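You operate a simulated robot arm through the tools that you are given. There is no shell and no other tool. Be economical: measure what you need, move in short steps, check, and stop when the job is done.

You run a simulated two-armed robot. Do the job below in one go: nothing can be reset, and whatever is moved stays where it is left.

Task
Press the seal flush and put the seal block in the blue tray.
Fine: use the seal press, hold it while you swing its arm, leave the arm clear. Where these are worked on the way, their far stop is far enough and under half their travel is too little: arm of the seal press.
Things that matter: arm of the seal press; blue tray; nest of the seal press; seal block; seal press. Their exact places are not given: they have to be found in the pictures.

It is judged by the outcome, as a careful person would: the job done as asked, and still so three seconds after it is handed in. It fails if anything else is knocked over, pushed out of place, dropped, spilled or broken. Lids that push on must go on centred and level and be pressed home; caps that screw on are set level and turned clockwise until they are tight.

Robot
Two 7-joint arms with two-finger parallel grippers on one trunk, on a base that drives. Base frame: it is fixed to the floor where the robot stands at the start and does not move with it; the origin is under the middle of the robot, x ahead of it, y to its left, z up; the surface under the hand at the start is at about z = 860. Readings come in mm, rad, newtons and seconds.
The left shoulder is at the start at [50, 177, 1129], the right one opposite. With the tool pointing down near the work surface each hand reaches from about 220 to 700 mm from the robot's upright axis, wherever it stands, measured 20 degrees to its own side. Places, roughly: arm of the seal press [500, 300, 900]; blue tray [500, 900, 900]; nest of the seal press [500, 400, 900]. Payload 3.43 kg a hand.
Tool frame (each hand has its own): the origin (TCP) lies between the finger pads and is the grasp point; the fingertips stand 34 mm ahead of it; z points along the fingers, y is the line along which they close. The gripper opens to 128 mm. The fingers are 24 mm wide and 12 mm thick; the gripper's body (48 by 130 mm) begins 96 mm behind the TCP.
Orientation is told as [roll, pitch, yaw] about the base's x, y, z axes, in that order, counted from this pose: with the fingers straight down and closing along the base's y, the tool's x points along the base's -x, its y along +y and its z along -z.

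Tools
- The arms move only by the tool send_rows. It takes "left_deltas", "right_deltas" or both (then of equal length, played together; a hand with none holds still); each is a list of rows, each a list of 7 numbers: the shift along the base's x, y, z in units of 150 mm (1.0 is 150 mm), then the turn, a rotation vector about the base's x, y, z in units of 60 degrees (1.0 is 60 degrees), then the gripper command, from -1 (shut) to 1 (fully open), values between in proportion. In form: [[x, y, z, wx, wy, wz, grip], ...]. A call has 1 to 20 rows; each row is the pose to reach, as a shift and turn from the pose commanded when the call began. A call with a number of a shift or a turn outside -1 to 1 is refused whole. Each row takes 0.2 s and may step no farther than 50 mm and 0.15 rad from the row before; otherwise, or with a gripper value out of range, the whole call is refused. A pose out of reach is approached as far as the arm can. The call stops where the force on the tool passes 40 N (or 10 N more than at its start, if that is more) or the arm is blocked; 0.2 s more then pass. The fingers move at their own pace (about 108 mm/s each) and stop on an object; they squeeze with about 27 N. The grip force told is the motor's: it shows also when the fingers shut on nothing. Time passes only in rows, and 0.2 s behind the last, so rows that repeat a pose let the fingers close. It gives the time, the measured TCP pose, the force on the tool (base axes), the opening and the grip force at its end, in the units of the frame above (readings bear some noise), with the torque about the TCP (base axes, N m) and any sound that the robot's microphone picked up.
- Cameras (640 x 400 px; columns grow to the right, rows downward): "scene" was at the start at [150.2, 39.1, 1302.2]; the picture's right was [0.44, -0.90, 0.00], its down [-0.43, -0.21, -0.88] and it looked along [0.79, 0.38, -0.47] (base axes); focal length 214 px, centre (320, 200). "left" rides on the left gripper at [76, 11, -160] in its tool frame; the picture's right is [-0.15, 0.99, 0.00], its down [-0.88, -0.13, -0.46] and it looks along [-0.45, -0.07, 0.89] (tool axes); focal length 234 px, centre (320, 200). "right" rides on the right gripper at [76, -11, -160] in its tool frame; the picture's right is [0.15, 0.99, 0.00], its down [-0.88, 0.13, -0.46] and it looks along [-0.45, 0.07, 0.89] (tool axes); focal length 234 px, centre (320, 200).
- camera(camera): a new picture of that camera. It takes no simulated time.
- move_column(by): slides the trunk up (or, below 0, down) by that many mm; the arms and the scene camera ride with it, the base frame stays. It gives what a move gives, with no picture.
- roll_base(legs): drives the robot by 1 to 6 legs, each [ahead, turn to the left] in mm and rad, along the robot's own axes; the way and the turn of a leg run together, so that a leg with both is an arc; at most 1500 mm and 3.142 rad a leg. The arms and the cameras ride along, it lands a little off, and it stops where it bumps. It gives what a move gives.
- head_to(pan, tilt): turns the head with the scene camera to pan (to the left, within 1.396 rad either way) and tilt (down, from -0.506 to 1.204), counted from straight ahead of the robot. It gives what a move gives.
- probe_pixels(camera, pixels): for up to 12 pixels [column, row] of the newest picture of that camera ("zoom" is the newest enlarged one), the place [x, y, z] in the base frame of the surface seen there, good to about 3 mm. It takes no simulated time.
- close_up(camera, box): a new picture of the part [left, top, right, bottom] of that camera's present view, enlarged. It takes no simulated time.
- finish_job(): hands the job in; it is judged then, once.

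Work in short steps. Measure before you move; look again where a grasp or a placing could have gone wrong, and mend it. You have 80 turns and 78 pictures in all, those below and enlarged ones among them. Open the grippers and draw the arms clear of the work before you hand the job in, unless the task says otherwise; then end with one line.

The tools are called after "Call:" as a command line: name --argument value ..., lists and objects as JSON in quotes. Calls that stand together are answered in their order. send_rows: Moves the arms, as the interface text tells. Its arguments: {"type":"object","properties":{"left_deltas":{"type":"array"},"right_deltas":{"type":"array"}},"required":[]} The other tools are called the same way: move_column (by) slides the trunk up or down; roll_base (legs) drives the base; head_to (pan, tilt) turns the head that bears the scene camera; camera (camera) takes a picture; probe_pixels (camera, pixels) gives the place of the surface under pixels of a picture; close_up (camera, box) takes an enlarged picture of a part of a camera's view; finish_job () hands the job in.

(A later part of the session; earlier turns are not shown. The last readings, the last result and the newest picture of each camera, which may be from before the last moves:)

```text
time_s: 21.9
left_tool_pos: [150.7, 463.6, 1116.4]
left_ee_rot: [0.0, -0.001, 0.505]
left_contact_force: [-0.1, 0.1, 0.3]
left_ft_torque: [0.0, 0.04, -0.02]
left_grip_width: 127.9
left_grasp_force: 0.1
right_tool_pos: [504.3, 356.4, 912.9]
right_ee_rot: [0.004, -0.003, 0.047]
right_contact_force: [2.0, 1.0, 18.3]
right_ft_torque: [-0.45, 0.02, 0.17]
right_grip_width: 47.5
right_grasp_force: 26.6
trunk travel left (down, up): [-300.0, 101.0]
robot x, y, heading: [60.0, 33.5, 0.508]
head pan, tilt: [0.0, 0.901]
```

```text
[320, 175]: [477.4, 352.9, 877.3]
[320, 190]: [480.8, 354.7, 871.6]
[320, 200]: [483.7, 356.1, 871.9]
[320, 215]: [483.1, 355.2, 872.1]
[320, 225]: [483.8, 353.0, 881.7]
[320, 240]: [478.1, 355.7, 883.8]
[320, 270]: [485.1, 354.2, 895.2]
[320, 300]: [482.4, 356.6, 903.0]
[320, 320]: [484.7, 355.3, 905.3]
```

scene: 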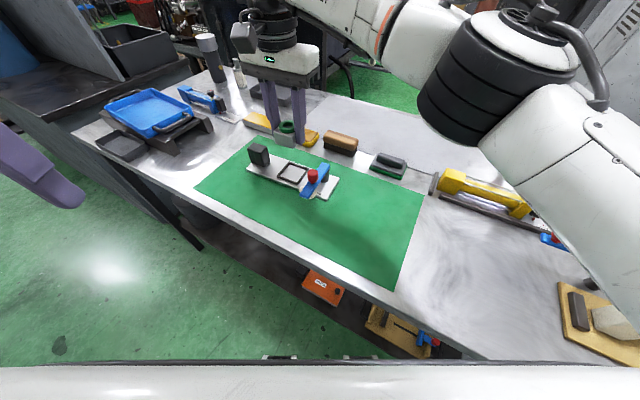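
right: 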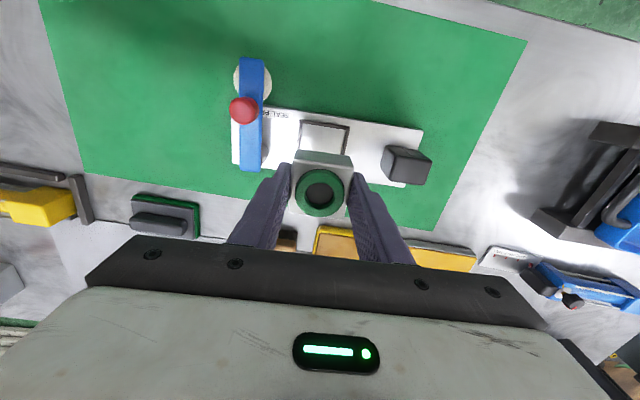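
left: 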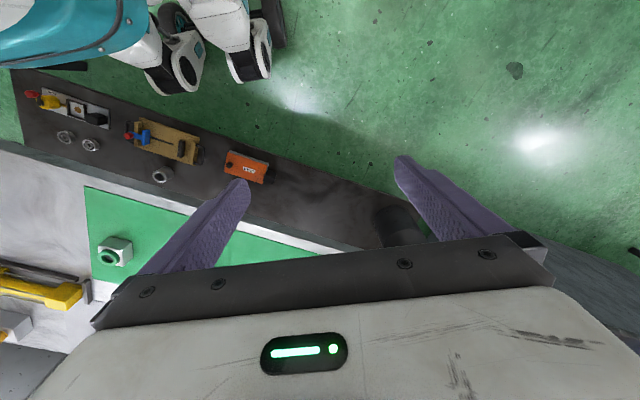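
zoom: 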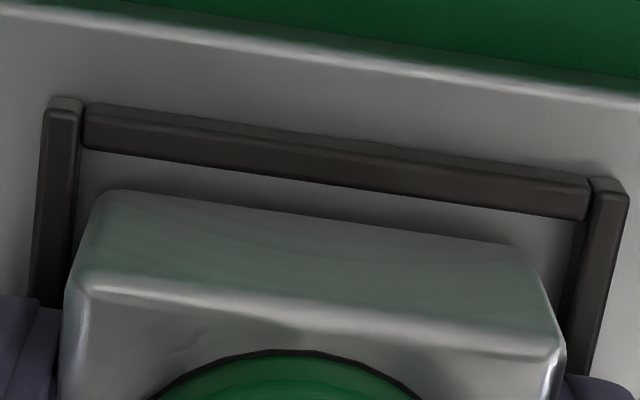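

Contact at 18 N with block top reading ≈905 (bottom ≈872 = plate). Check from the scene camera before releasing.

Call:
close_up --camera "scene" --box '[268, 150, 316, 190]'

Call:
probe_pixels --camera "zoom" --pixels '[[240, 290], [250, 200], [400, 240], [430, 370], [200, 330], [270, 180], [395, 345], [240, 320]]'

```text
10.00 times, centred on (292, 170) of scene
```

zoom: 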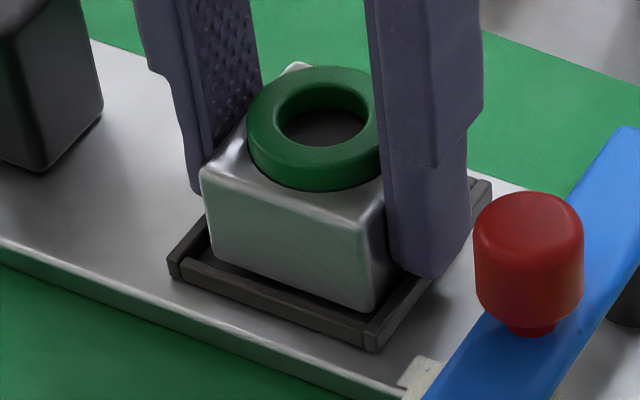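

```text
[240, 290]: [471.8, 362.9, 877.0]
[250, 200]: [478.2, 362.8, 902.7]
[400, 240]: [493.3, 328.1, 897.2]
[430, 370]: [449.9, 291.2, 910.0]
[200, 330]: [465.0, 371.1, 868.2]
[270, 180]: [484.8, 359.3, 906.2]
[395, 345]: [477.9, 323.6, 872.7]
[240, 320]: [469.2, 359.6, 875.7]
```

It looks seated between the walls; the −y fingertip is close to the frame top. I relieve the press by 2.5 mm of command, then open gently and rise.

Call:
send_rows --right_deltas '[[0, 0, 0.017, 0, 0, 0, -1], [0, 0, 0.017, 0, 0, 0, -0.15], [0, 0, 0.017, 0, 0, 0, -0.15], [0, 0, 0.05, 0, 0, 0, -0.1], [0, 0, 0.1, 0, 0, 0, 0], [0, 0, 0.2, 0, 0, 0, 0.1], [0, 0, 0.4, 0, 0, 0, 0.1], [0, 0, 0.6, 0, 0, 0, 0.1]]'

Call:
close_up --camera "scene" --box '[240, 135, 352, 205]'

Call:
camera --camera "right"

```text
time_s: 23.7
left_tool_pos: [150.8, 464.0, 1116.8]
left_ee_rot: [-0.002, 0.0, 0.503]
left_contact_force: [-0.2, -0.5, -0.8]
left_ft_torque: [-0.01, 0.0, -0.03]
left_grip_width: 128.0
left_grasp_force: 0.0
right_tool_pos: [506.3, 356.0, 1002.3]
right_ee_rot: [0.002, -0.001, 0.049]
right_contact_force: [-0.2, -1.1, 0.0]
right_ft_torque: [0.01, 0.0, -0.02]
right_grip_width: 70.5
right_grasp_force: 0.1
trunk travel left (down, up): [-300.0, 101.0]
robot x, y, heading: [62.2, 31.3, 0.509]
head pan, tilt: [0.0, 0.901]
```

```text
5.71 times, centred on (296, 170) of scene
```

zoom: 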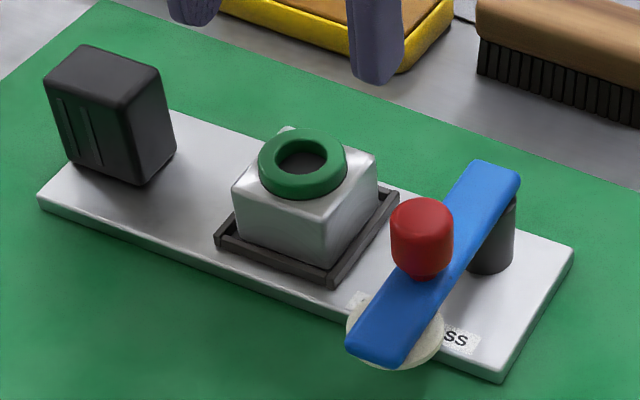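

```text
41 pictures are left
```

right: 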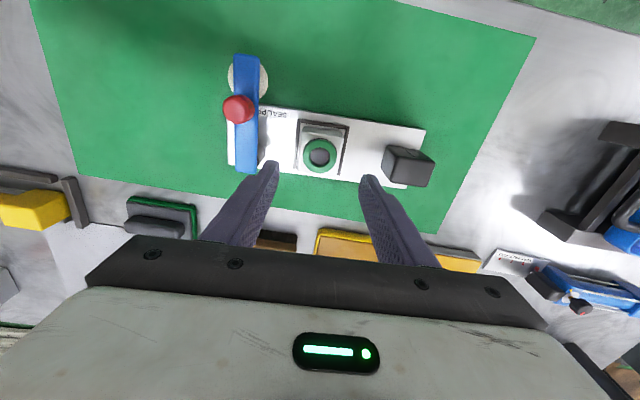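

The block sits in the nest. Zoom from the right camera to measure the hold block, knob and pivot again.

Call:
close_up --camera "right" --box '[212, 40, 452, 190]'

Call:
probe_pixels --camera "zoom" --pixels '[[475, 290], [580, 310], [575, 385], [455, 350], [65, 185], [90, 45], [60, 60], [125, 65], [115, 350], [70, 345], [250, 230], [285, 310]]'

```text
2.67 times, centred on (332, 115) of right
```

zoom: 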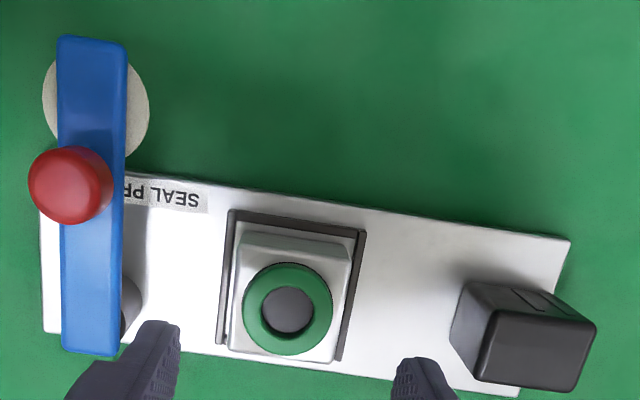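

```text
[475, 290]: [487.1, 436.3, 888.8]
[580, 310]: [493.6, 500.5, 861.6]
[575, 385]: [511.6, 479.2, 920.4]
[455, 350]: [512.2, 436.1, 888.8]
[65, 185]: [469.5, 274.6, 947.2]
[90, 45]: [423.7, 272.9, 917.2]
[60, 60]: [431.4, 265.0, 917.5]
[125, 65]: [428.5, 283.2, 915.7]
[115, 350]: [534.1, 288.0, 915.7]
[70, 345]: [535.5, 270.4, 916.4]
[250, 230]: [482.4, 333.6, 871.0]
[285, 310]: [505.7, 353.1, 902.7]
```

Knob ≈ (470.5,276), pivot ≈ (521,279), hold block ≈ (499,457). Plan: left hand grips the hold block along y, right hand (yaw ≈ 90°, camera away) grips the knob. I start both moves, turning the hands.

Call:
send_rows --right_deltas '[[-0.02, -0.05, 0.1, 0, 0, 0.12, 0.1], [-0.08, -0.15, 0.2, 0, 0, 0.24, 0.1], [-0.14, -0.27, 0.3, 0, 0, 0.36, 0.1], [-0.2, -0.4, 0.32, 0, 0, 0.48, 0.1], [-0.26, -0.52, 0.32, 0, 0, 0.6, 0.1], [-0.33, -0.64, 0.32, 0, 0, 0.72, 0.1], [-0.4, -0.77, 0.32, 0, 0, 0.84, 0.1], [-0.4, -0.77, 0.32, 0, 0, 0.96, 0.1]]' --left_deltas '[[0.12, 0, 0, 0, 0, -0.05, 0.1], [0.24, 0, 0, 0, 0, -0.1, 0.1], [0.36, 0, 0, 0, 0, -0.16, 0.1], [0.48, 0, 0, 0, 0, -0.22, 0.1], [0.6, 0, 0, 0, 0, -0.28, 0.1], [0.72, 0, 0, 0, 0, -0.34, 0.1], [0.84, 0, 0, 0, 0, -0.4, 0.1], [0.95, 0, 0, 0, 0, -0.4345, 0.1]]'

```text
time_s: 25.5
left_tool_pos: [292.6, 464.8, 1117.2]
left_ee_rot: [0.002, -0.003, 0.049]
left_contact_force: [0.2, 0.8, 0.4]
left_ft_torque: [0.03, 0.0, -0.02]
left_grip_width: 70.5
left_grasp_force: 0.0
right_tool_pos: [445.3, 241.0, 1048.0]
right_ee_rot: [0.0, 0.001, 1.055]
right_contact_force: [0.2, 1.2, 0.5]
right_ft_torque: [0.02, -0.02, 0.0]
right_grip_width: 70.5
right_grasp_force: 0.2
trunk travel left (down, up): [-300.0, 101.0]
robot x, y, heading: [60.3, 34.1, 0.503]
head pan, tilt: [0.0, 0.901]
```

Both moved well. Continue: right to over the knob at yaw ≈ 1.6, left toward the hold block.

Call:
send_rows --right_deltas '[[0, 0, 0, 0, 0, 0.12, 0.1], [0.05, 0.06, -0.05, 0, 0, 0.24, 0.1], [0.1, 0.12, -0.15, 0, 0, 0.36, 0.1], [0.168, 0.233, -0.25, 0, 0, 0.48, 0.1], [0.168, 0.233, -0.32, 0, 0, 0.535, 0.1], [0.168, 0.233, -0.32, 0, 0, 0.535, 0.1]]' --left_deltas '[[0.15, 0, 0, 0, 0, 0, 0.1], [0.3, -0.01, 0, 0, 0, 0, 0.1], [0.45, -0.02, 0, 0, 0, 0, 0.1], [0.6, -0.03, 0, 0, 0, 0, 0.1], [0.75, -0.04, 0, 0, 0, 0, 0.1], [0.9, -0.05, 0, 0, 0, 0, 0.1]]'

Call:
camera --camera "scene"

Call:
camera --camera "left"

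Call:
camera --camera "right"

```text
time_s: 26.9
left_tool_pos: [401.0, 460.8, 1116.5]
left_ee_rot: [0.002, 0.0, 0.048]
left_contact_force: [-0.3, 0.4, 0.6]
left_ft_torque: [0.01, -0.04, -0.03]
left_grip_width: 70.6
left_grasp_force: 0.1
left hand out of reach, approached as far as the arm can: row 5, 6
right_tool_pos: [469.7, 277.7, 1010.7]
right_ee_rot: [-0.002, -0.001, 1.554]
right_contact_force: [-0.5, -0.6, -1.0]
right_ft_torque: [0.03, 0.01, -0.02]
right_grip_width: 70.3
right_grasp_force: 0.0
right hand out of reach, approached as far as the arm can: row 5, 6
trunk travel left (down, up): [-300.0, 101.0]
robot x, y, heading: [57.6, 32.7, 0.504]
head pan, tilt: [0.0, 0.901]
```

```text
39 pictures are left
```

scene: 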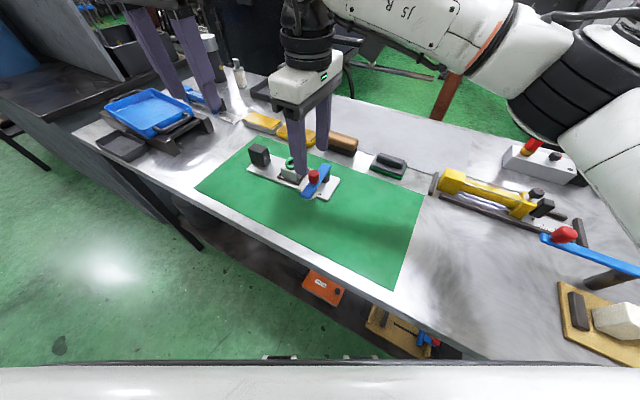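

```text
38 pictures are left
```

left: 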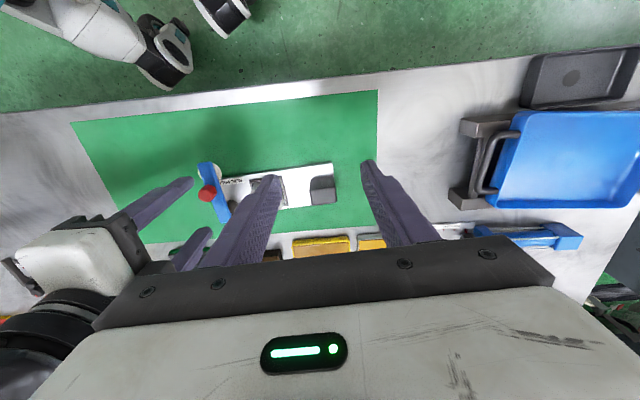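

```text
37 pictures are left
```

right: 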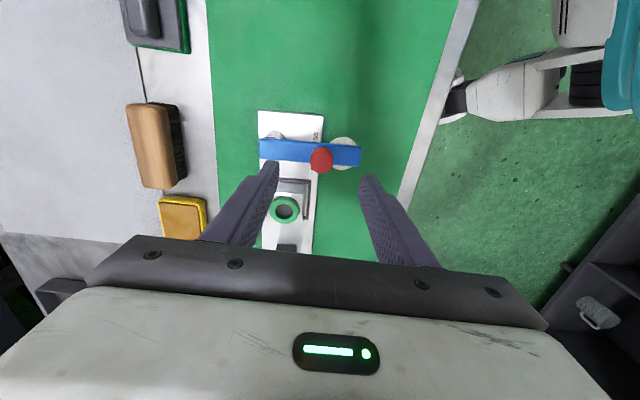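

Both hit reach limits (left too high, right wrist turn). I lower the left first, then go forward, and turn the right back to yaw ≈ 1.3.

Call:
send_rows --right_deltas '[[0, 0, 0, 0, 0, -0.1, 0.1], [0, 0, 0, 0, 0, -0.2, 0.1], [0, 0, 0, 0, 0, -0.25, 0.1], [0, 0, 0, 0, 0, -0.25, 0.1]]' --left_deltas '[[0, -0.01, -0.25, 0, 0, 0, 0.1], [0, -0.02, -0.5, 0, 0, 0, 0.1], [0, -0.03, -0.77, 0, 0, 0, 0.1], [0, -0.03, -0.77, 0, 0, 0, 0.1]]'

```text
time_s: 27.9
left_tool_pos: [402.1, 456.3, 998.4]
left_ee_rot: [0.0, -0.003, 0.05]
left_contact_force: [0.0, -0.4, 0.3]
left_ft_torque: [0.03, 0.0, 0.03]
left_grip_width: 70.2
left_grasp_force: 0.1
right_tool_pos: [470.7, 276.3, 1012.2]
right_ee_rot: [0.0, -0.001, 1.294]
right_contact_force: [0.5, -0.4, 0.8]
right_ft_torque: [0.0, 0.0, -0.03]
right_grip_width: 70.3
right_grasp_force: 0.0
trunk travel left (down, up): [-300.0, 101.0]
robot x, y, heading: [60.7, 32.4, 0.507]
head pan, tilt: [0.0, 0.901]
```

Now left advances to over the hold block (499,457) at z≈1000.

Call:
send_rows --left_deltas '[[0.2, 0, 0, 0, 0, 0, 0.1], [0.4, 0, 0, 0, 0, 0, 0.1], [0.6, 0, 0, 0, 0, 0, 0.1], [0.65, 0.005, 0, 0, 0, 0, 0.1], [0.65, 0.005, 0, 0, 0, 0, 0.1]]'

Call:
camera --camera "left"

Call:
close_up --camera "scene" --box '[220, 60, 380, 210]'

```text
time_s: 29.1
left_tool_pos: [428.0, 468.5, 999.8]
left_ee_rot: [-0.001, -0.002, 0.049]
left_contact_force: [0.2, 1.0, 0.3]
left_ft_torque: [0.02, 0.02, 0.02]
left_grip_width: 70.6
left_grasp_force: 0.1
left hand out of reach, approached as far as the arm can: row 1, 2, 3, 4, 5
right_tool_pos: [470.1, 276.3, 1010.8]
right_ee_rot: [0.002, -0.002, 1.295]
right_contact_force: [-0.6, -1.4, -0.9]
right_ft_torque: [0.0, 0.04, -0.02]
right_grip_width: 70.0
right_grasp_force: 0.1
trunk travel left (down, up): [-300.0, 101.0]
robot x, y, heading: [56.8, 33.7, 0.503]
head pan, tilt: [0.0, 0.901]
```

```text
36 pictures are left
```

left: 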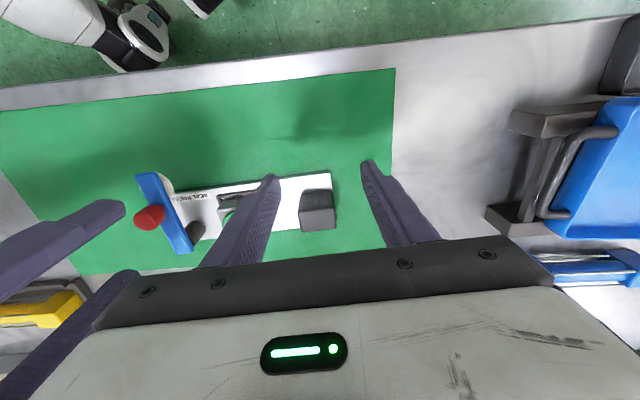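

```text
2.67 times, centred on (300, 135) of scene
```

zoom: 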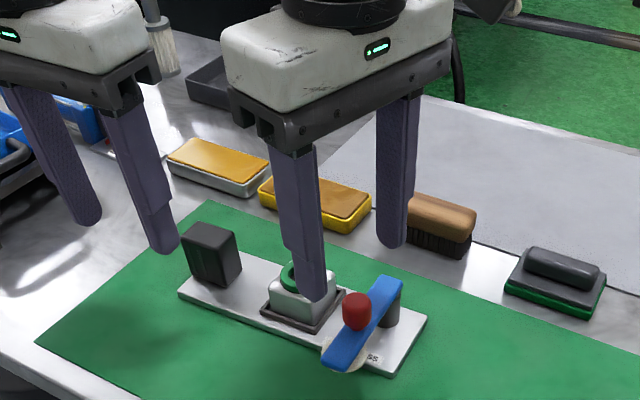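

The left hand can't reach at this inward wrist yaw. I'll reposition the base farther left with a smaller heading (≈(25,170), 0.15 rad). First retract both hands.

Call:
send_rows --right_deltas '[[-0.05, -0.1, 0.15, 0, 0, -0.1, 0.1], [-0.13, -0.25, 0.3, 0, 0, -0.2, 0.1], [-0.22, -0.4, 0.45, 0, 0, -0.3, 0.1], [-0.32, -0.55, 0.6, 0, 0, -0.4, 0.1], [-0.42, -0.7, 0.69, 0, 0, -0.5, 0.1], [-0.52, -0.85, 0.69, 0, 0, -0.6, 0.1], [-0.61, -0.9, 0.69, 0, 0, -0.66, 0.1]]' --left_deltas '[[-0.05, 0, 0.15, 0, 0, 0.05, 0.1], [-0.2, 0, 0.3, 0, 0, 0.1, 0.1], [-0.35, 0, 0.45, 0, 0, 0.16, 0.1], [-0.5, 0, 0.6, 0, 0, 0.22, 0.1], [-0.65, 0, 0.75, 0, 0, 0.28, 0.1], [-0.8, 0, 0.77, 0, 0, 0.34, 0.1], [-0.95, 0, 0.77, 0, 0, 0.4, 0.1]]'

Call:
send_rows --left_deltas '[[-0.25, 0, 0, 0, 0, 0.035, 0.1], [-0.5, 0, 0, 0, 0, 0.035, 0.1], [-0.75, 0, 0, 0, 0, 0.035, 0.1], [-0.9, 0, 0, 0, 0, 0.035, 0.1]]'

Call:
roll_base --legs '[[-40, 0], [0, 1.065], [156, 0], [0, -1.42]]'

Call:
camera --camera "scene"

```text
time_s: 30.7
left_tool_pos: [286.0, 468.2, 1115.0]
left_ee_rot: [0.0, -0.001, 0.469]
left_contact_force: [0.1, 0.3, -0.7]
left_ft_torque: [0.02, -0.02, 0.0]
left_grip_width: 70.4
left_grasp_force: 0.1
right_tool_pos: [379.1, 140.0, 1115.1]
right_ee_rot: [-0.001, -0.003, 0.603]
right_contact_force: [-0.9, -0.1, 1.0]
right_ft_torque: [-0.04, -0.02, -0.03]
right_grip_width: 70.5
right_grasp_force: 0.1
trunk travel left (down, up): [-300.0, 101.0]
robot x, y, heading: [61.4, 32.9, 0.502]
head pan, tilt: [0.0, 0.901]
```

```text
time_s: 31.7
left_tool_pos: [151.2, 470.3, 1117.1]
left_ee_rot: [0.0, 0.001, 0.504]
left_contact_force: [0.4, -0.3, 0.0]
left_ft_torque: [0.01, -0.02, -0.01]
left_grip_width: 70.4
left_grasp_force: 0.1
right_tool_pos: [379.3, 140.8, 1113.6]
right_ee_rot: [0.001, -0.001, 0.604]
right_contact_force: [-0.8, 1.0, -0.2]
right_ft_torque: [0.01, 0.03, -0.02]
right_grip_width: 70.3
right_grasp_force: 0.0
trunk travel left (down, up): [-300.0, 101.0]
robot x, y, heading: [59.7, 32.1, 0.505]
head pan, tilt: [0.0, 0.901]
```

```text
time_s: 39.8
left_tool_pos: [262.7, 549.3, 1117.3]
left_ee_rot: [0.001, 0.0, 0.148]
left_contact_force: [-0.8, 1.1, -1.0]
left_ft_torque: [-0.03, -0.01, 0.0]
left_grip_width: 70.5
left_grasp_force: 0.1
right_tool_pos: [362.3, 161.1, 1113.9]
right_ee_rot: [0.002, -0.002, 0.248]
right_contact_force: [0.0, -0.4, -1.1]
right_ft_torque: [0.01, 0.01, -0.02]
right_grip_width: 70.6
right_grasp_force: 0.0
trunk travel left (down, up): [-300.0, 101.0]
robot x, y, heading: [28.6, 173.9, 0.149]
head pan, tilt: [0.0, 0.901]
```

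```text
34 pictures are left
```

scene: 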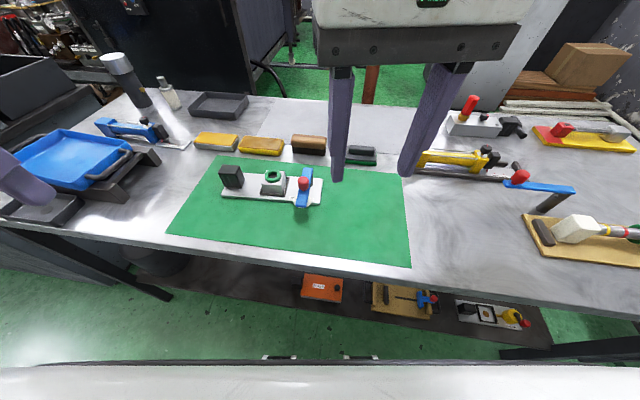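

Base is at (29,174), heading 0.149, and the press looks undisturbed. Move both hands in: left toward the hold block, right above the knob with yaw ≈ 1.0.

Call:
send_rows --left_deltas '[[0.15, -0.06, -0.05, 0, 0, -0.02, 0.1], [0.3, -0.12, -0.1, 0, 0, -0.04, 0.1], [0.45, -0.2, -0.2, 0, 0, -0.06, 0.1], [0.6, -0.3, -0.3, 0, 0, -0.08, 0.1], [0.7, -0.4, -0.4, 0, 0, -0.098, 0.1], [0.8, -0.5, -0.5, 0, 0, -0.098, 0.1]]' --right_deltas '[[0.1, 0.12, -0.1, 0, 0, 0.12, 0.1], [0.24, 0.25, -0.2, 0, 0, 0.24, 0.1], [0.36, 0.4, -0.32, 0, 0, 0.36, 0.1], [0.5, 0.55, -0.45, 0, 0, 0.48, 0.1], [0.65, 0.7, -0.6, 0, 0, 0.6, 0.1], [0.721, 0.766, -0.73, 0, 0, 0.716, 0.1]]'

Call:
send_rows --left_deltas '[[0.2, -0.03, -0.1, 0, 0, 0, 0.1], [0.4, -0.07, -0.2, 0, 0, 0, 0.1], [0.6, -0.1, -0.28, 0, 0, 0, 0.1], [0.776, -0.115, -0.28, 0, 0, 0, 0.1], [0.776, -0.115, -0.28, 0, 0, 0, 0.1]]'

Call:
camera --camera "left"

Call:
camera --camera "right"

```text
time_s: 41.2
left_tool_pos: [383.1, 474.5, 1040.7]
left_ee_rot: [-0.003, 0.0, 0.05]
left_contact_force: [-0.3, 0.2, -0.4]
left_ft_torque: [0.0, -0.02, 0.0]
left_grip_width: 70.5
left_grasp_force: 0.0
right_tool_pos: [471.6, 274.4, 1003.5]
right_ee_rot: [0.002, 0.0, 1.003]
right_contact_force: [-0.1, 0.4, -0.8]
right_ft_torque: [0.0, 0.04, -0.02]
right_grip_width: 70.7
right_grasp_force: 0.1
trunk travel left (down, up): [-300.0, 101.0]
robot x, y, heading: [26.1, 173.6, 0.154]
head pan, tilt: [0.0, 0.901]
```

```text
time_s: 42.4
left_tool_pos: [500.5, 457.0, 999.7]
left_ee_rot: [0.0, 0.0, 0.049]
left_contact_force: [-0.6, 0.1, -0.4]
left_ft_torque: [0.01, -0.01, -0.02]
left_grip_width: 70.4
left_grasp_force: 0.0
right_tool_pos: [469.6, 275.0, 1004.3]
right_ee_rot: [0.001, 0.0, 1.001]
right_contact_force: [-0.7, -1.0, 0.1]
right_ft_torque: [0.04, 0.01, -0.01]
right_grip_width: 70.5
right_grasp_force: 0.1
trunk travel left (down, up): [-300.0, 101.0]
robot x, y, heading: [20.8, 172.1, 0.151]
head pan, tilt: [0.0, 0.901]
```

```text
33 pictures are left
```

left: 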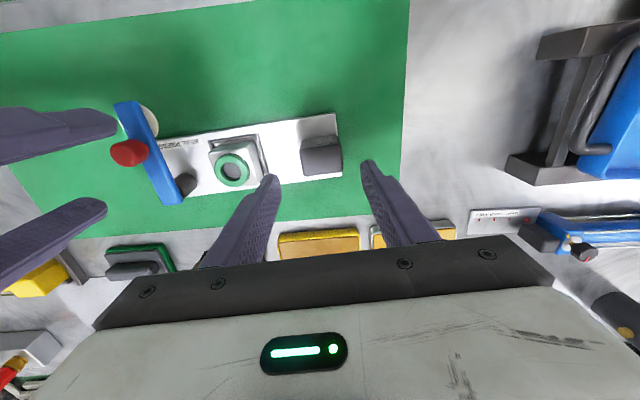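

```text
32 pictures are left
```

right: 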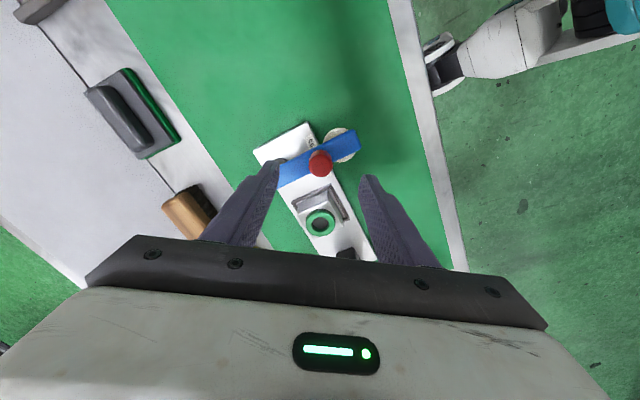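

Left hand is over the hold block. Lower it to TCP ≈ 920, close, and re-probe the knob and arm from the right picture.

Call:
send_rows --left_deltas '[[-0.01, 0, -0.2, 0, 0, 0, 0.1], [-0.01, 0, -0.4, 0, 0, 0, 0.1], [-0.01, 0, -0.53, 0, 0, 0, 0.1], [-0.01, 0, -0.53, 0, 0, 0, -1], [-0.01, 0, -0.53, 0, 0, 0, -1], [-0.01, 0, -0.53, 0, 0, 0, -1]]'

Call:
close_up --camera "right" --box '[252, 110, 380, 240]'

Call:
probe_pixels --camera "right" --pixels '[[320, 160], [350, 137], [358, 148], [282, 168], [284, 182], [320, 222], [296, 199], [346, 213], [325, 150], [320, 173]]'

```text
time_s: 43.8
left_tool_pos: [497.8, 457.0, 921.5]
left_ee_rot: [0.0, 0.0, 0.05]
left_contact_force: [0.6, 1.4, -0.4]
left_ft_torque: [0.4, -0.08, 0.03]
left_grip_width: 44.7
left_grasp_force: 27.4
right_tool_pos: [471.6, 275.6, 1003.7]
right_ee_rot: [0.003, -0.001, 1.0]
right_contact_force: [-0.1, -0.2, 0.0]
right_ft_torque: [-0.01, 0.01, 0.02]
right_grip_width: 70.4
right_grasp_force: 0.1
trunk travel left (down, up): [-300.0, 101.0]
robot x, y, heading: [23.2, 173.5, 0.149]
head pan, tilt: [0.0, 0.901]
```

```text
3.08 times, centred on (316, 175) of right
```

zoom: 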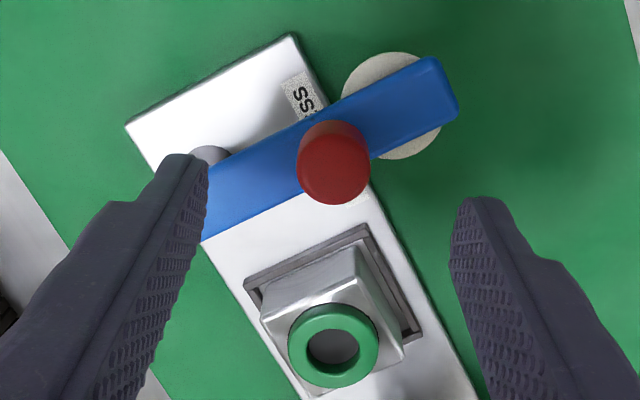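

```text
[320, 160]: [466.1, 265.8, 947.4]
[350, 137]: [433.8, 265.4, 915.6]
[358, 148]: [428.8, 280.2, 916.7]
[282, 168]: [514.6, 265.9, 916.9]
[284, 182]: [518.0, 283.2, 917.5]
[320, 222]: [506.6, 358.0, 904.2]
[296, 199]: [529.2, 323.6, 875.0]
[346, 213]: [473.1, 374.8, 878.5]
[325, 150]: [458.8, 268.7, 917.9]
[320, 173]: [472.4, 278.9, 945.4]
```

Left hand holds the press (44.7 mm, 27 N). Right descends round the knob (≈ (469.5,273.5)) to tips ≈ 921, and closes.

Call:
send_rows --right_deltas '[[-0.007, -0.012, -0.12, 0, 0, 0, 0.1], [-0.007, -0.012, -0.24, 0, 0, 0, 0.1], [-0.007, -0.012, -0.32, 0, 0, 0, 0.1], [-0.007, -0.012, -0.32, 0, 0, 0, -0.3], [-0.007, -0.012, -0.32, 0, 0, 0, -1], [-0.007, -0.012, -0.32, 0, 0, 0, -1], [-0.007, -0.012, -0.32, 0, 0, 0, -1]]'

Call:
close_up --camera "scene" --box '[200, 110, 360, 220]'

```text
time_s: 45.4
left_tool_pos: [498.6, 457.0, 922.1]
left_ee_rot: [-0.002, 0.0, 0.047]
left_contact_force: [-0.7, -0.2, 0.0]
left_ft_torque: [0.08, 0.15, -0.1]
left_grip_width: 44.8
left_grasp_force: 27.2
right_tool_pos: [470.4, 273.8, 956.4]
right_ee_rot: [0.002, -0.001, 1.001]
right_contact_force: [1.5, 0.0, -0.8]
right_ft_torque: [0.04, -0.09, -0.04]
right_grip_width: 22.3
right_grasp_force: 26.9
trunk travel left (down, up): [-300.0, 101.0]
robot x, y, heading: [25.5, 171.9, 0.152]
head pan, tilt: [0.0, 0.901]
```

```text
3.64 times, centred on (280, 165) of scene
```

zoom: 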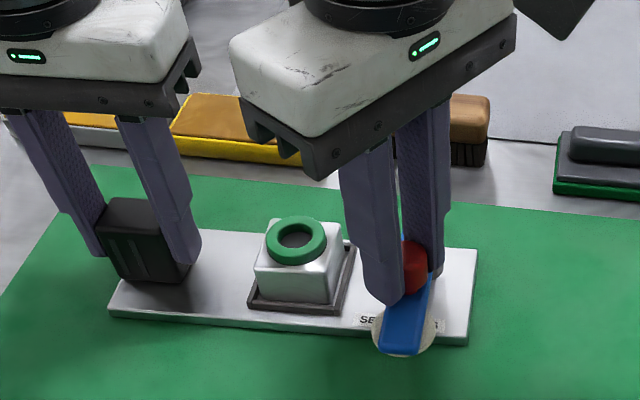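

Knob gripped (22 mm). Swing the first 40° about the pivot (521,275.5) in small steps, watching forces.

Call:
send_rows --right_deltas '[[0.001, 0.035, 0, 0, 0, 0.01, -1], [0.005, 0.07, 0, 0, 0, 0.02, -1], [0.012, 0.098, 0, 0, 0, 0.03, -1], [0.021, 0.127, 0, 0, 0, 0.04, -1]]'

Call:
send_rows --right_deltas '[[0.011, 0.027, 0, 0, 0, 0.01, -1], [0.024, 0.053, 0, 0, 0, 0.02, -1], [0.04, 0.078, 0, 0, 0, 0.03, -1], [0.058, 0.101, 0, 0, 0, 0.04, -1]]'

Call:
close_up --camera "scene" --box '[200, 110, 360, 220]'

```text
time_s: 46.4
left_tool_pos: [497.9, 457.0, 922.2]
left_ee_rot: [0.0, 0.002, 0.047]
left_contact_force: [-1.5, 7.3, 0.0]
left_ft_torque: [0.43, 0.26, -0.24]
left_grip_width: 44.9
left_grasp_force: 27.3
right_tool_pos: [471.5, 293.0, 956.3]
right_ee_rot: [-0.001, 0.001, 1.043]
right_contact_force: [1.2, -7.5, -0.7]
right_ft_torque: [-0.44, -0.2, -0.18]
right_grip_width: 22.7
right_grasp_force: 27.3
trunk travel left (down, up): [-300.0, 101.0]
robot x, y, heading: [26.1, 171.5, 0.151]
head pan, tilt: [0.0, 0.901]
```

```text
time_s: 47.4
left_tool_pos: [499.0, 457.4, 922.1]
left_ee_rot: [-0.002, -0.003, 0.05]
left_contact_force: [2.8, 3.7, 0.8]
left_ft_torque: [0.03, 0.23, 0.52]
left_grip_width: 44.7
left_grasp_force: 26.7
right_tool_pos: [481.2, 309.5, 956.5]
right_ee_rot: [0.003, -0.001, 1.086]
right_contact_force: [-4.9, -3.6, 0.6]
right_ft_torque: [-0.03, -0.02, -0.1]
right_grip_width: 22.4
right_grasp_force: 26.8
trunk travel left (down, up): [-300.0, 101.0]
robot x, y, heading: [25.0, 173.4, 0.148]
head pan, tilt: [0.0, 0.901]
```

```text
3.64 times, centred on (280, 165) of scene
```

zoom: 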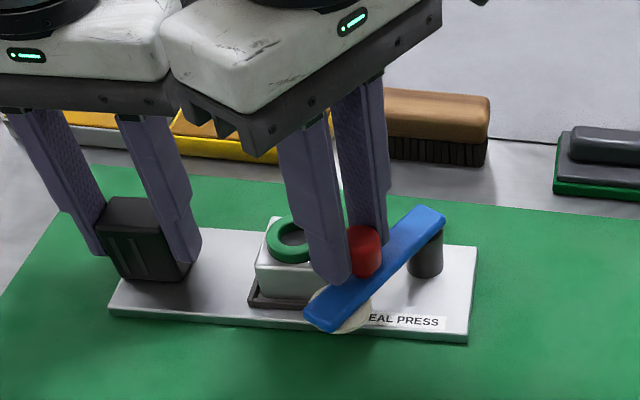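

Swing is smooth with ≤8 N. Continue to about 65°.

Call:
send_rows --right_deltas '[[0.02, 0.022, 0, 0, 0, 0.01, -1], [0.042, 0.042, 0, 0, 0, 0.02, -1], [0.065, 0.06, 0, 0, 0, 0.03, -1], [0.09, 0.075, 0, 0, 0, 0.04, -1], [0.116, 0.089, 0, 0, 0, 0.05, -1]]'

Call:
close_up --camera "scene" --box '[200, 110, 360, 220]'

```text
time_s: 48.6
left_tool_pos: [497.9, 457.1, 922.5]
left_ee_rot: [-0.002, 0.0, 0.05]
left_contact_force: [5.0, 4.4, 0.6]
left_ft_torque: [0.07, 0.03, 0.99]
left_grip_width: 45.9
left_grasp_force: 26.6
right_tool_pos: [498.2, 323.0, 955.7]
right_ee_rot: [0.001, 0.0, 1.136]
right_contact_force: [-5.2, -4.8, 0.1]
right_ft_torque: [-0.24, 0.19, -0.25]
right_grip_width: 23.2
right_grasp_force: 27.2
trunk travel left (down, up): [-300.0, 101.0]
robot x, y, heading: [21.0, 170.5, 0.152]
head pan, tilt: [0.0, 0.901]
```

```text
3.64 times, centred on (280, 165) of scene
```

zoom: 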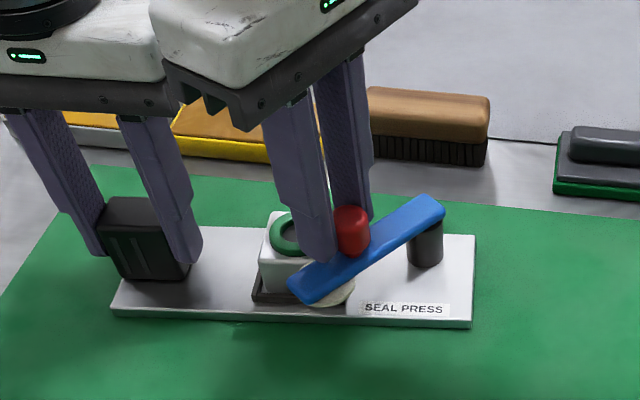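

The arm seems to lag and the plate has yawed a few degrees in the left grip. I inspect closely before going on.

Call:
close_up --camera "scene" --box '[255, 155, 327, 205]'

Call:
camera --camera "left"

Call:
camera --camera "right"

```text
8.00 times, centred on (291, 180) of scene
```

zoom: 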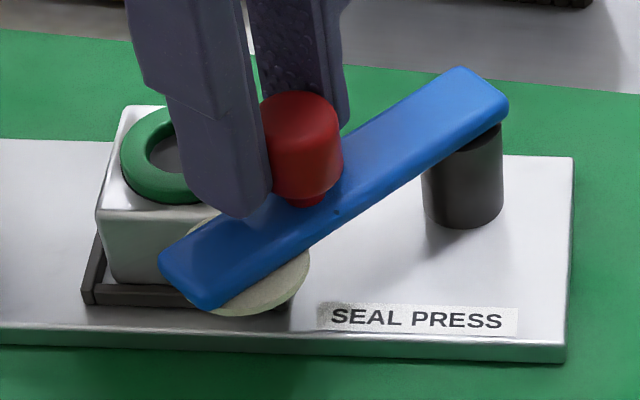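

```text
26 pictures are left
```

left: 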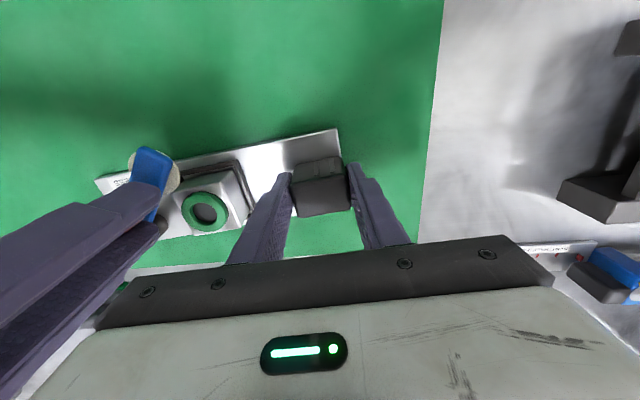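

```text
25 pictures are left
```

right: 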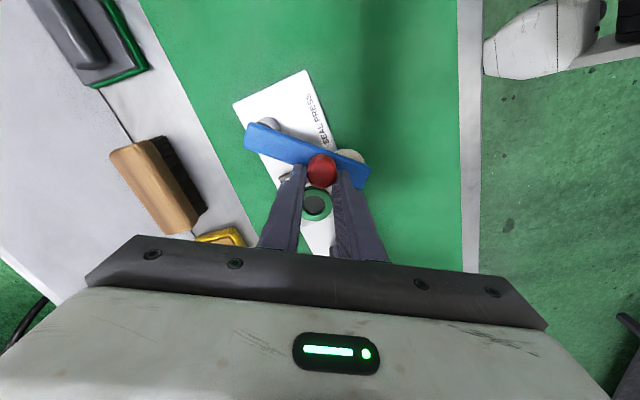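

The press yawed slightly about the hold. I measure its present yaw and the arm's angle from the right picture.

Call:
close_up --camera "right" --box '[225, 65, 385, 225]'

Call:
probe_pixels --camera "zoom" --pixels '[[25, 100], [205, 18], [235, 110], [115, 270], [60, 160], [70, 205], [355, 250], [350, 295], [270, 160], [240, 265], [310, 245], [265, 80]]'

```text
2.50 times, centred on (305, 145) of right
```

zoom: 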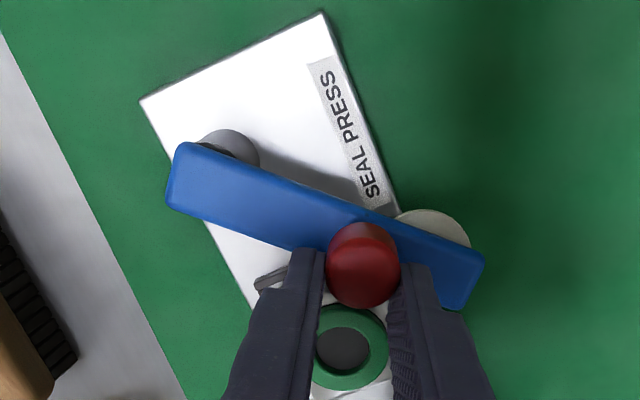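

```text
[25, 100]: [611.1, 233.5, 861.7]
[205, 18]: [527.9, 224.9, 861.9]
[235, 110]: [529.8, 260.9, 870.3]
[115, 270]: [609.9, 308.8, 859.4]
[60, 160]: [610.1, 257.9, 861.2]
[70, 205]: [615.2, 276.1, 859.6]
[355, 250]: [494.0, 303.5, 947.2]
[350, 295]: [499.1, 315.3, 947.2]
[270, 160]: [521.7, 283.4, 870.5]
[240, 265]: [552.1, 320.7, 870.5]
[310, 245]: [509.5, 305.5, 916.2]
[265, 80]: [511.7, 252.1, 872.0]
```

Call:
probe_pixels --camera "zoom" --pixels '[[145, 102], [320, 18], [392, 200], [248, 295], [182, 150], [172, 200], [478, 255], [455, 302], [362, 270], [228, 140], [250, 175], [430, 225]]'

```text
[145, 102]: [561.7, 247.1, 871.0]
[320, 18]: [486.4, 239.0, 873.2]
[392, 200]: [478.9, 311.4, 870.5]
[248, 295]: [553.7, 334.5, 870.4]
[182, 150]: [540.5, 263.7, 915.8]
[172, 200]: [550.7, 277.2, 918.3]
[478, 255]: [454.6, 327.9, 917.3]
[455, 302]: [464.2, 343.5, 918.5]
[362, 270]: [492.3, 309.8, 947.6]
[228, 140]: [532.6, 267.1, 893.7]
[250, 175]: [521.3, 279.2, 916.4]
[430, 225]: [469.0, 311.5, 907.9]
```

The knob slid along my pads (they close nearly across the swing), with arm ~43° swung and the plate yawed ~3.5°. I release the knob, rise, and turn the right hand so its fingers close along the swing direction.

Call:
send_rows --right_deltas '[[-0.005, -0.02, 0, 0, 0, 0, -0.3], [-0.01, -0.05, 0, 0, 0, 0, -0.1], [-0.03, -0.08, 0.15, 0, 0, 0, -0.1], [-0.033, -0.083, 0.38, 0, 0, -0.13, -0.1], [-0.033, -0.083, 0.38, 0, 0, -0.26, -0.1], [-0.033, -0.083, 0.38, 0, 0, -0.39, -0.1], [-0.033, -0.083, 0.38, 0, 0, -0.52, -0.1], [-0.033, -0.083, 0.38, 0, 0, -0.65, -0.1], [-0.033, -0.083, 0.38, 0, 0, -0.78, -0.1], [-0.033, -0.083, 0.38, 0, 0, -0.9, -0.1]]'

Call:
send_rows --right_deltas '[[0, 0, 0, 0, 0, -0.13, -0.1], [0, 0, 0, 0, 0, -0.26, -0.1], [0, 0, 0, 0, 0, -0.39, -0.1], [0, 0, 0, 0, 0, -0.52, -0.1], [0, 0, 0, 0, 0, -0.65, -0.1], [0, 0, 0, 0, 0, -0.76, -0.1]]'

Call:
camera --camera "right"

```text
time_s: 50.8
left_tool_pos: [498.2, 455.5, 920.5]
left_ee_rot: [-0.001, 0.0, 0.05]
left_contact_force: [-0.2, 1.6, 0.8]
left_ft_torque: [0.13, -0.03, -0.04]
left_grip_width: 44.8
left_grasp_force: 27.3
right_tool_pos: [492.9, 310.3, 1013.8]
right_ee_rot: [0.001, 0.001, 0.193]
right_contact_force: [0.5, 0.3, -0.8]
right_ft_torque: [-0.02, -0.01, -0.02]
right_grip_width: 57.5
right_grasp_force: 0.1
trunk travel left (down, up): [-300.0, 101.0]
robot x, y, heading: [26.7, 174.2, 0.15]
head pan, tilt: [0.0, 0.901]
```

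```text
time_s: 52.2
left_tool_pos: [499.1, 456.7, 920.6]
left_ee_rot: [0.001, 0.0, 0.049]
left_contact_force: [0.2, -0.1, 0.4]
left_ft_torque: [0.15, -0.05, 0.09]
left_grip_width: 44.7
left_grasp_force: 27.3
right_tool_pos: [492.0, 309.0, 1013.3]
right_ee_rot: [0.0, 0.0, -0.604]
right_contact_force: [-0.3, 0.4, 0.7]
right_ft_torque: [0.0, 0.03, -0.01]
right_grip_width: 57.7
right_grasp_force: 0.1
trunk travel left (down, up): [-300.0, 101.0]
robot x, y, heading: [26.6, 172.0, 0.154]
head pan, tilt: [0.0, 0.901]
```

```text
23 pictures are left
```

right: 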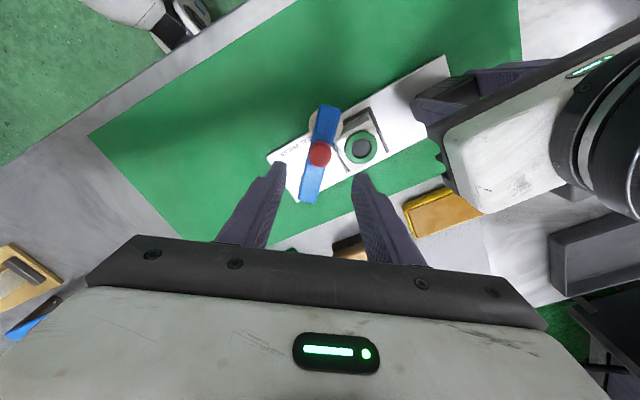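

The left grip is back to 44.7 mm, so the press probably straightened. Measure knob, arm and plate again.

Call:
probe_pixels --camera "right" --pixels '[[320, 148], [320, 157], [313, 153], [327, 153], [320, 107], [334, 110], [301, 197], [312, 201], [271, 158], [400, 85], [443, 60], [361, 152]]'

```text
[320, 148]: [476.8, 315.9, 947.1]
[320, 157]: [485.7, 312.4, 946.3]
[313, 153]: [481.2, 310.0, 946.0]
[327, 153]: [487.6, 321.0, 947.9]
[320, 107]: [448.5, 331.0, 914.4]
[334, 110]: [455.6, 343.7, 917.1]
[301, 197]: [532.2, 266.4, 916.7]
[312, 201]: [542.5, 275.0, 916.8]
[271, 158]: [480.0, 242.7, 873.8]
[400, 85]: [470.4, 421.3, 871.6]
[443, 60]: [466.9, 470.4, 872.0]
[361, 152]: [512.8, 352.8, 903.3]
```

Press straightened (yaw ≈ 3°), arm ≈ 41° swung, knob ≈ (484,313.5). Descend on the knob with the new orientation, grip, and press lightly down on the arm; left hand also presses down slightly.

Call:
send_rows --right_deltas '[[-0.053, 0.03, 0, 0, 0, 0, -0.1], [-0.053, 0.03, -0.15, 0, 0, 0, -0.1], [-0.053, 0.03, -0.3, 0, 0, 0, -0.2], [-0.053, 0.03, -0.4, 0, 0, 0, -0.3], [-0.053, 0.03, -0.4, 0, 0, 0, -1], [-0.053, 0.03, -0.4, 0, 0, 0, -1], [-0.053, 0.03, -0.4, 0, 0, 0, -1], [-0.053, 0.03, -0.42, 0, 0, 0, -1]]' --left_deltas '[[0, 0, 0, 0, 0, 0, -1], [0, 0, 0, 0, 0, 0, -1], [0, 0, 0, 0, 0, 0, -1], [0, 0, 0, 0, 0, 0, -1], [0, 0, 0, 0, 0, 0, -1], [0, 0, -0.01, 0, 0, 0, -1], [0, 0, -0.02, 0, 0, 0, -1], [0, 0, -0.03, 0, 0, 0, -1]]'

```text
time_s: 54.0
left_tool_pos: [497.8, 455.4, 919.7]
left_ee_rot: [0.0, -0.008, 0.048]
left_contact_force: [0.6, 2.6, 21.6]
left_ft_torque: [0.13, -0.01, -0.63]
left_grip_width: 45.1
left_grasp_force: 26.7
right_tool_pos: [484.2, 312.6, 952.1]
right_ee_rot: [0.003, -0.002, -0.602]
right_contact_force: [2.7, 0.3, 3.4]
right_ft_torque: [-0.01, 0.34, 0.07]
right_grip_width: 22.8
right_grasp_force: 26.7
trunk travel left (down, up): [-300.0, 101.0]
robot x, y, heading: [22.7, 172.5, 0.151]
head pan, tilt: [0.0, 0.901]
```

Left presses down with 22 N, knob gripped with pads along the swing. Swing on to ~55°, with a little more down pressure.

Call:
send_rows --right_deltas '[[0.013, 0.014, -0.006, 0, 0, 0, -1], [0.026, 0.028, -0.012, 0, 0, 0, -1], [0.037, 0.039, -0.012, 0, 0, 0, -1], [0.048, 0.049, -0.012, 0, 0, 0, -1], [0.06, 0.058, -0.012, 0, 0, 0, -1], [0.071, 0.067, -0.012, 0, 0, 0, -1]]'

Call:
camera --camera "right"

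Call:
probe_pixels --camera "right" --pixels '[[320, 148], [320, 157], [271, 158]]'

```text
time_s: 55.4
left_tool_pos: [495.4, 457.3, 917.3]
left_ee_rot: [0.003, -0.004, 0.05]
left_contact_force: [12.0, 5.3, 14.7]
left_ft_torque: [0.08, -0.59, 0.54]
left_grip_width: 44.9
left_grasp_force: 26.7
right_tool_pos: [493.9, 321.8, 951.0]
right_ee_rot: [0.003, -0.002, -0.603]
right_contact_force: [-9.5, -7.5, 23.2]
right_ft_torque: [-0.05, 0.45, -0.58]
right_grip_width: 22.3
right_grasp_force: 27.0
trunk travel left (down, up): [-300.0, 101.0]
robot x, y, heading: [26.9, 170.1, 0.148]
head pan, tilt: [0.0, 0.901]
```

```text
22 pictures are left
```

right: 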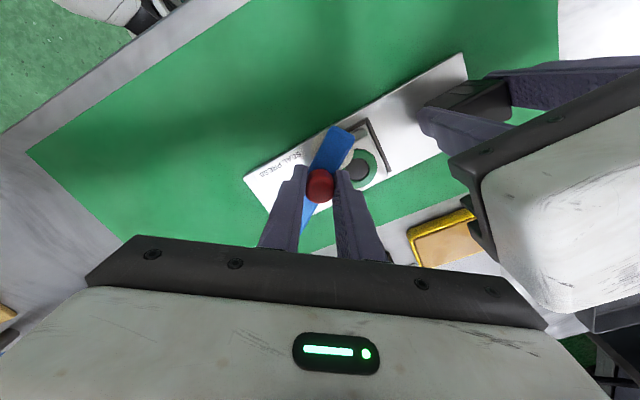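

```text
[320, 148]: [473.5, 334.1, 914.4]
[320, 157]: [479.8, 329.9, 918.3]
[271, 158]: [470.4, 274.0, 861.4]
```

It is moving. Check plate yaw and arm angle.

Call:
probe_pixels --camera "right" --pixels '[[250, 178], [300, 150], [400, 95], [455, 64], [327, 130], [352, 137], [320, 182], [303, 220], [365, 165], [345, 160]]'

```text
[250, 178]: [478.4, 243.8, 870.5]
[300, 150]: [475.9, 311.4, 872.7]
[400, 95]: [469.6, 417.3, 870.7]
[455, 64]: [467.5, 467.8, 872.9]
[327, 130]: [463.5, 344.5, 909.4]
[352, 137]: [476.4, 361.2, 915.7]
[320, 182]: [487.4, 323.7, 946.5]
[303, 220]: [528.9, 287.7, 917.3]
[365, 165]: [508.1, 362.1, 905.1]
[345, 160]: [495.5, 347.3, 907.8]
```

Plate holds at yaw 2.8° and the arm is at ~52–55°. Continue to 70°, turning the hand slightly to keep clear of the left gripper.

Call:
send_rows --right_deltas '[[0.013, 0.008, 0, 0, 0, -0.03, -1], [0.025, 0.016, 0, 0, 0, -0.05, -1], [0.039, 0.023, 0, 0, 0, -0.07, -1], [0.052, 0.03, 0, 0, 0, -0.09, -1], [0.066, 0.036, 0, 0, 0, -0.11, -1], [0.079, 0.041, 0, 0, 0, -0.12, -1]]'

Call:
camera --camera "right"

```text
time_s: 56.8
left_tool_pos: [496.0, 455.9, 918.1]
left_ee_rot: [0.002, -0.004, 0.05]
left_contact_force: [9.1, 6.4, 11.6]
left_ft_torque: [0.18, -0.43, 0.82]
left_grip_width: 44.8
left_grasp_force: 26.5
right_tool_pos: [505.8, 328.7, 950.1]
right_ee_rot: [0.004, -0.002, -0.728]
right_contact_force: [-13.3, -8.0, 24.2]
right_ft_torque: [-0.01, 0.52, -0.71]
right_grip_width: 22.3
right_grasp_force: 26.5
trunk travel left (down, up): [-300.0, 101.0]
robot x, y, heading: [24.3, 173.0, 0.149]
head pan, tilt: [0.0, 0.901]
```

```text
21 pictures are left
```

right: 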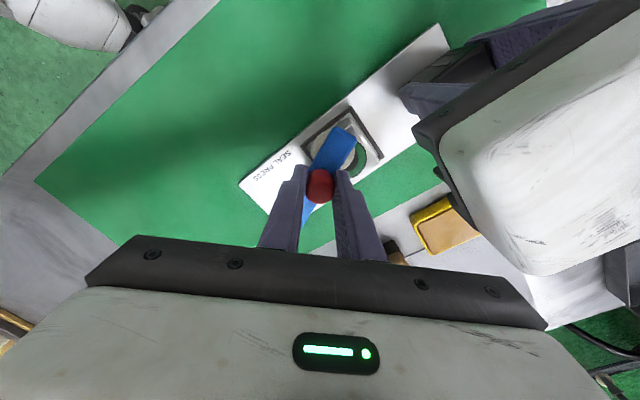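

Disc is moving over the seal. Continue to ~82° in small steps.

Call:
send_rows --right_deltas '[[0.014, 0.005, 0, 0, 0, 0, -1], [0.029, 0.009, 0, 0, 0, 0, -1], [0.043, 0.012, 0, 0, 0, 0, -1], [0.058, 0.015, 0, 0, 0, 0, -1], [0.07, 0.017, 0, 0, 0, 0, -1]]'

Call:
camera --camera "right"

Call:
close_up --camera "scene" --box '[220, 130, 340, 210]'

```text
time_s: 58.0
left_tool_pos: [494.8, 456.7, 918.3]
left_ee_rot: [0.002, -0.003, 0.048]
left_contact_force: [9.0, 11.0, 6.7]
left_ft_torque: [0.13, 0.08, 0.8]
left_grip_width: 46.0
left_grasp_force: 26.9
right_tool_pos: [514.9, 330.7, 950.7]
right_ee_rot: [-0.002, -0.003, -0.724]
right_contact_force: [-16.4, -14.5, 23.3]
right_ft_torque: [0.14, 0.35, 0.23]
right_grip_width: 22.5
right_grasp_force: 26.7
trunk travel left (down, up): [-300.0, 101.0]
robot x, y, heading: [26.6, 170.0, 0.151]
head pan, tilt: [0.0, 0.901]
```

```text
20 pictures are left
```

right: 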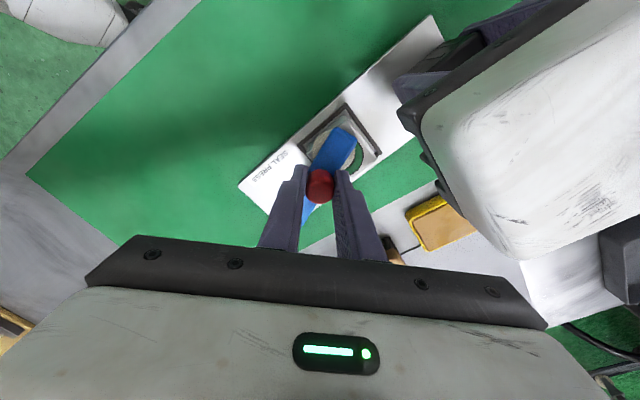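

```text
5.00 times, centred on (280, 170) of scene
```

zoom: 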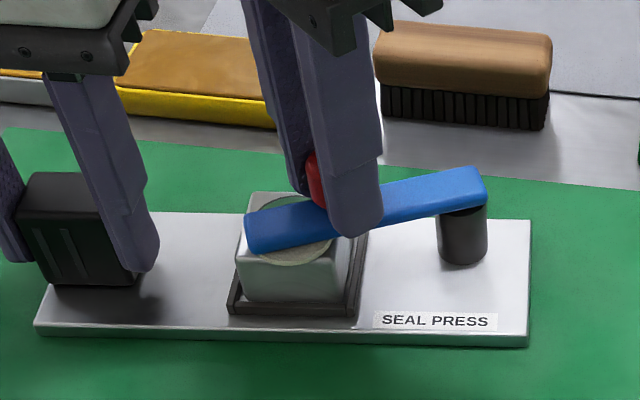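

Measure arm angle and plate yaw now.

Call:
probe_pixels --camera "zoom" --pixels '[[255, 235], [250, 220], [475, 180], [465, 205], [50, 320], [520, 332], [290, 255], [340, 270], [255, 205], [400, 195], [300, 270], [335, 245]]'

Call:
probe_pixels --camera "right" --pixels '[[245, 178], [425, 28], [335, 130], [354, 140], [360, 158], [310, 140], [320, 185], [306, 215]]'

```text
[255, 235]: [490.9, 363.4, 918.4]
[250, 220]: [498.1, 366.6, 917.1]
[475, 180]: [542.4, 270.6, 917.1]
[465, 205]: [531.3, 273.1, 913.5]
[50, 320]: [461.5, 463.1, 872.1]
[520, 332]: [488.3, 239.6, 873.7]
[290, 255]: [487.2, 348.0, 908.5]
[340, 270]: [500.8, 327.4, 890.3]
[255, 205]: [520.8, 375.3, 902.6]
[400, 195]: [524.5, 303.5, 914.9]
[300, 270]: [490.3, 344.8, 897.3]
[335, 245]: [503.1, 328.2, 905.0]
```

```text
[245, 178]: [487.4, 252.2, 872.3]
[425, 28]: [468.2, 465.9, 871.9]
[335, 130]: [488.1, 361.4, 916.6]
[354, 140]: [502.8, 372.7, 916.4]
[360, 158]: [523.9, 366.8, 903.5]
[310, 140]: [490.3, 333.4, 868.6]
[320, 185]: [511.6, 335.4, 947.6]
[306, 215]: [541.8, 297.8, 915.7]
```

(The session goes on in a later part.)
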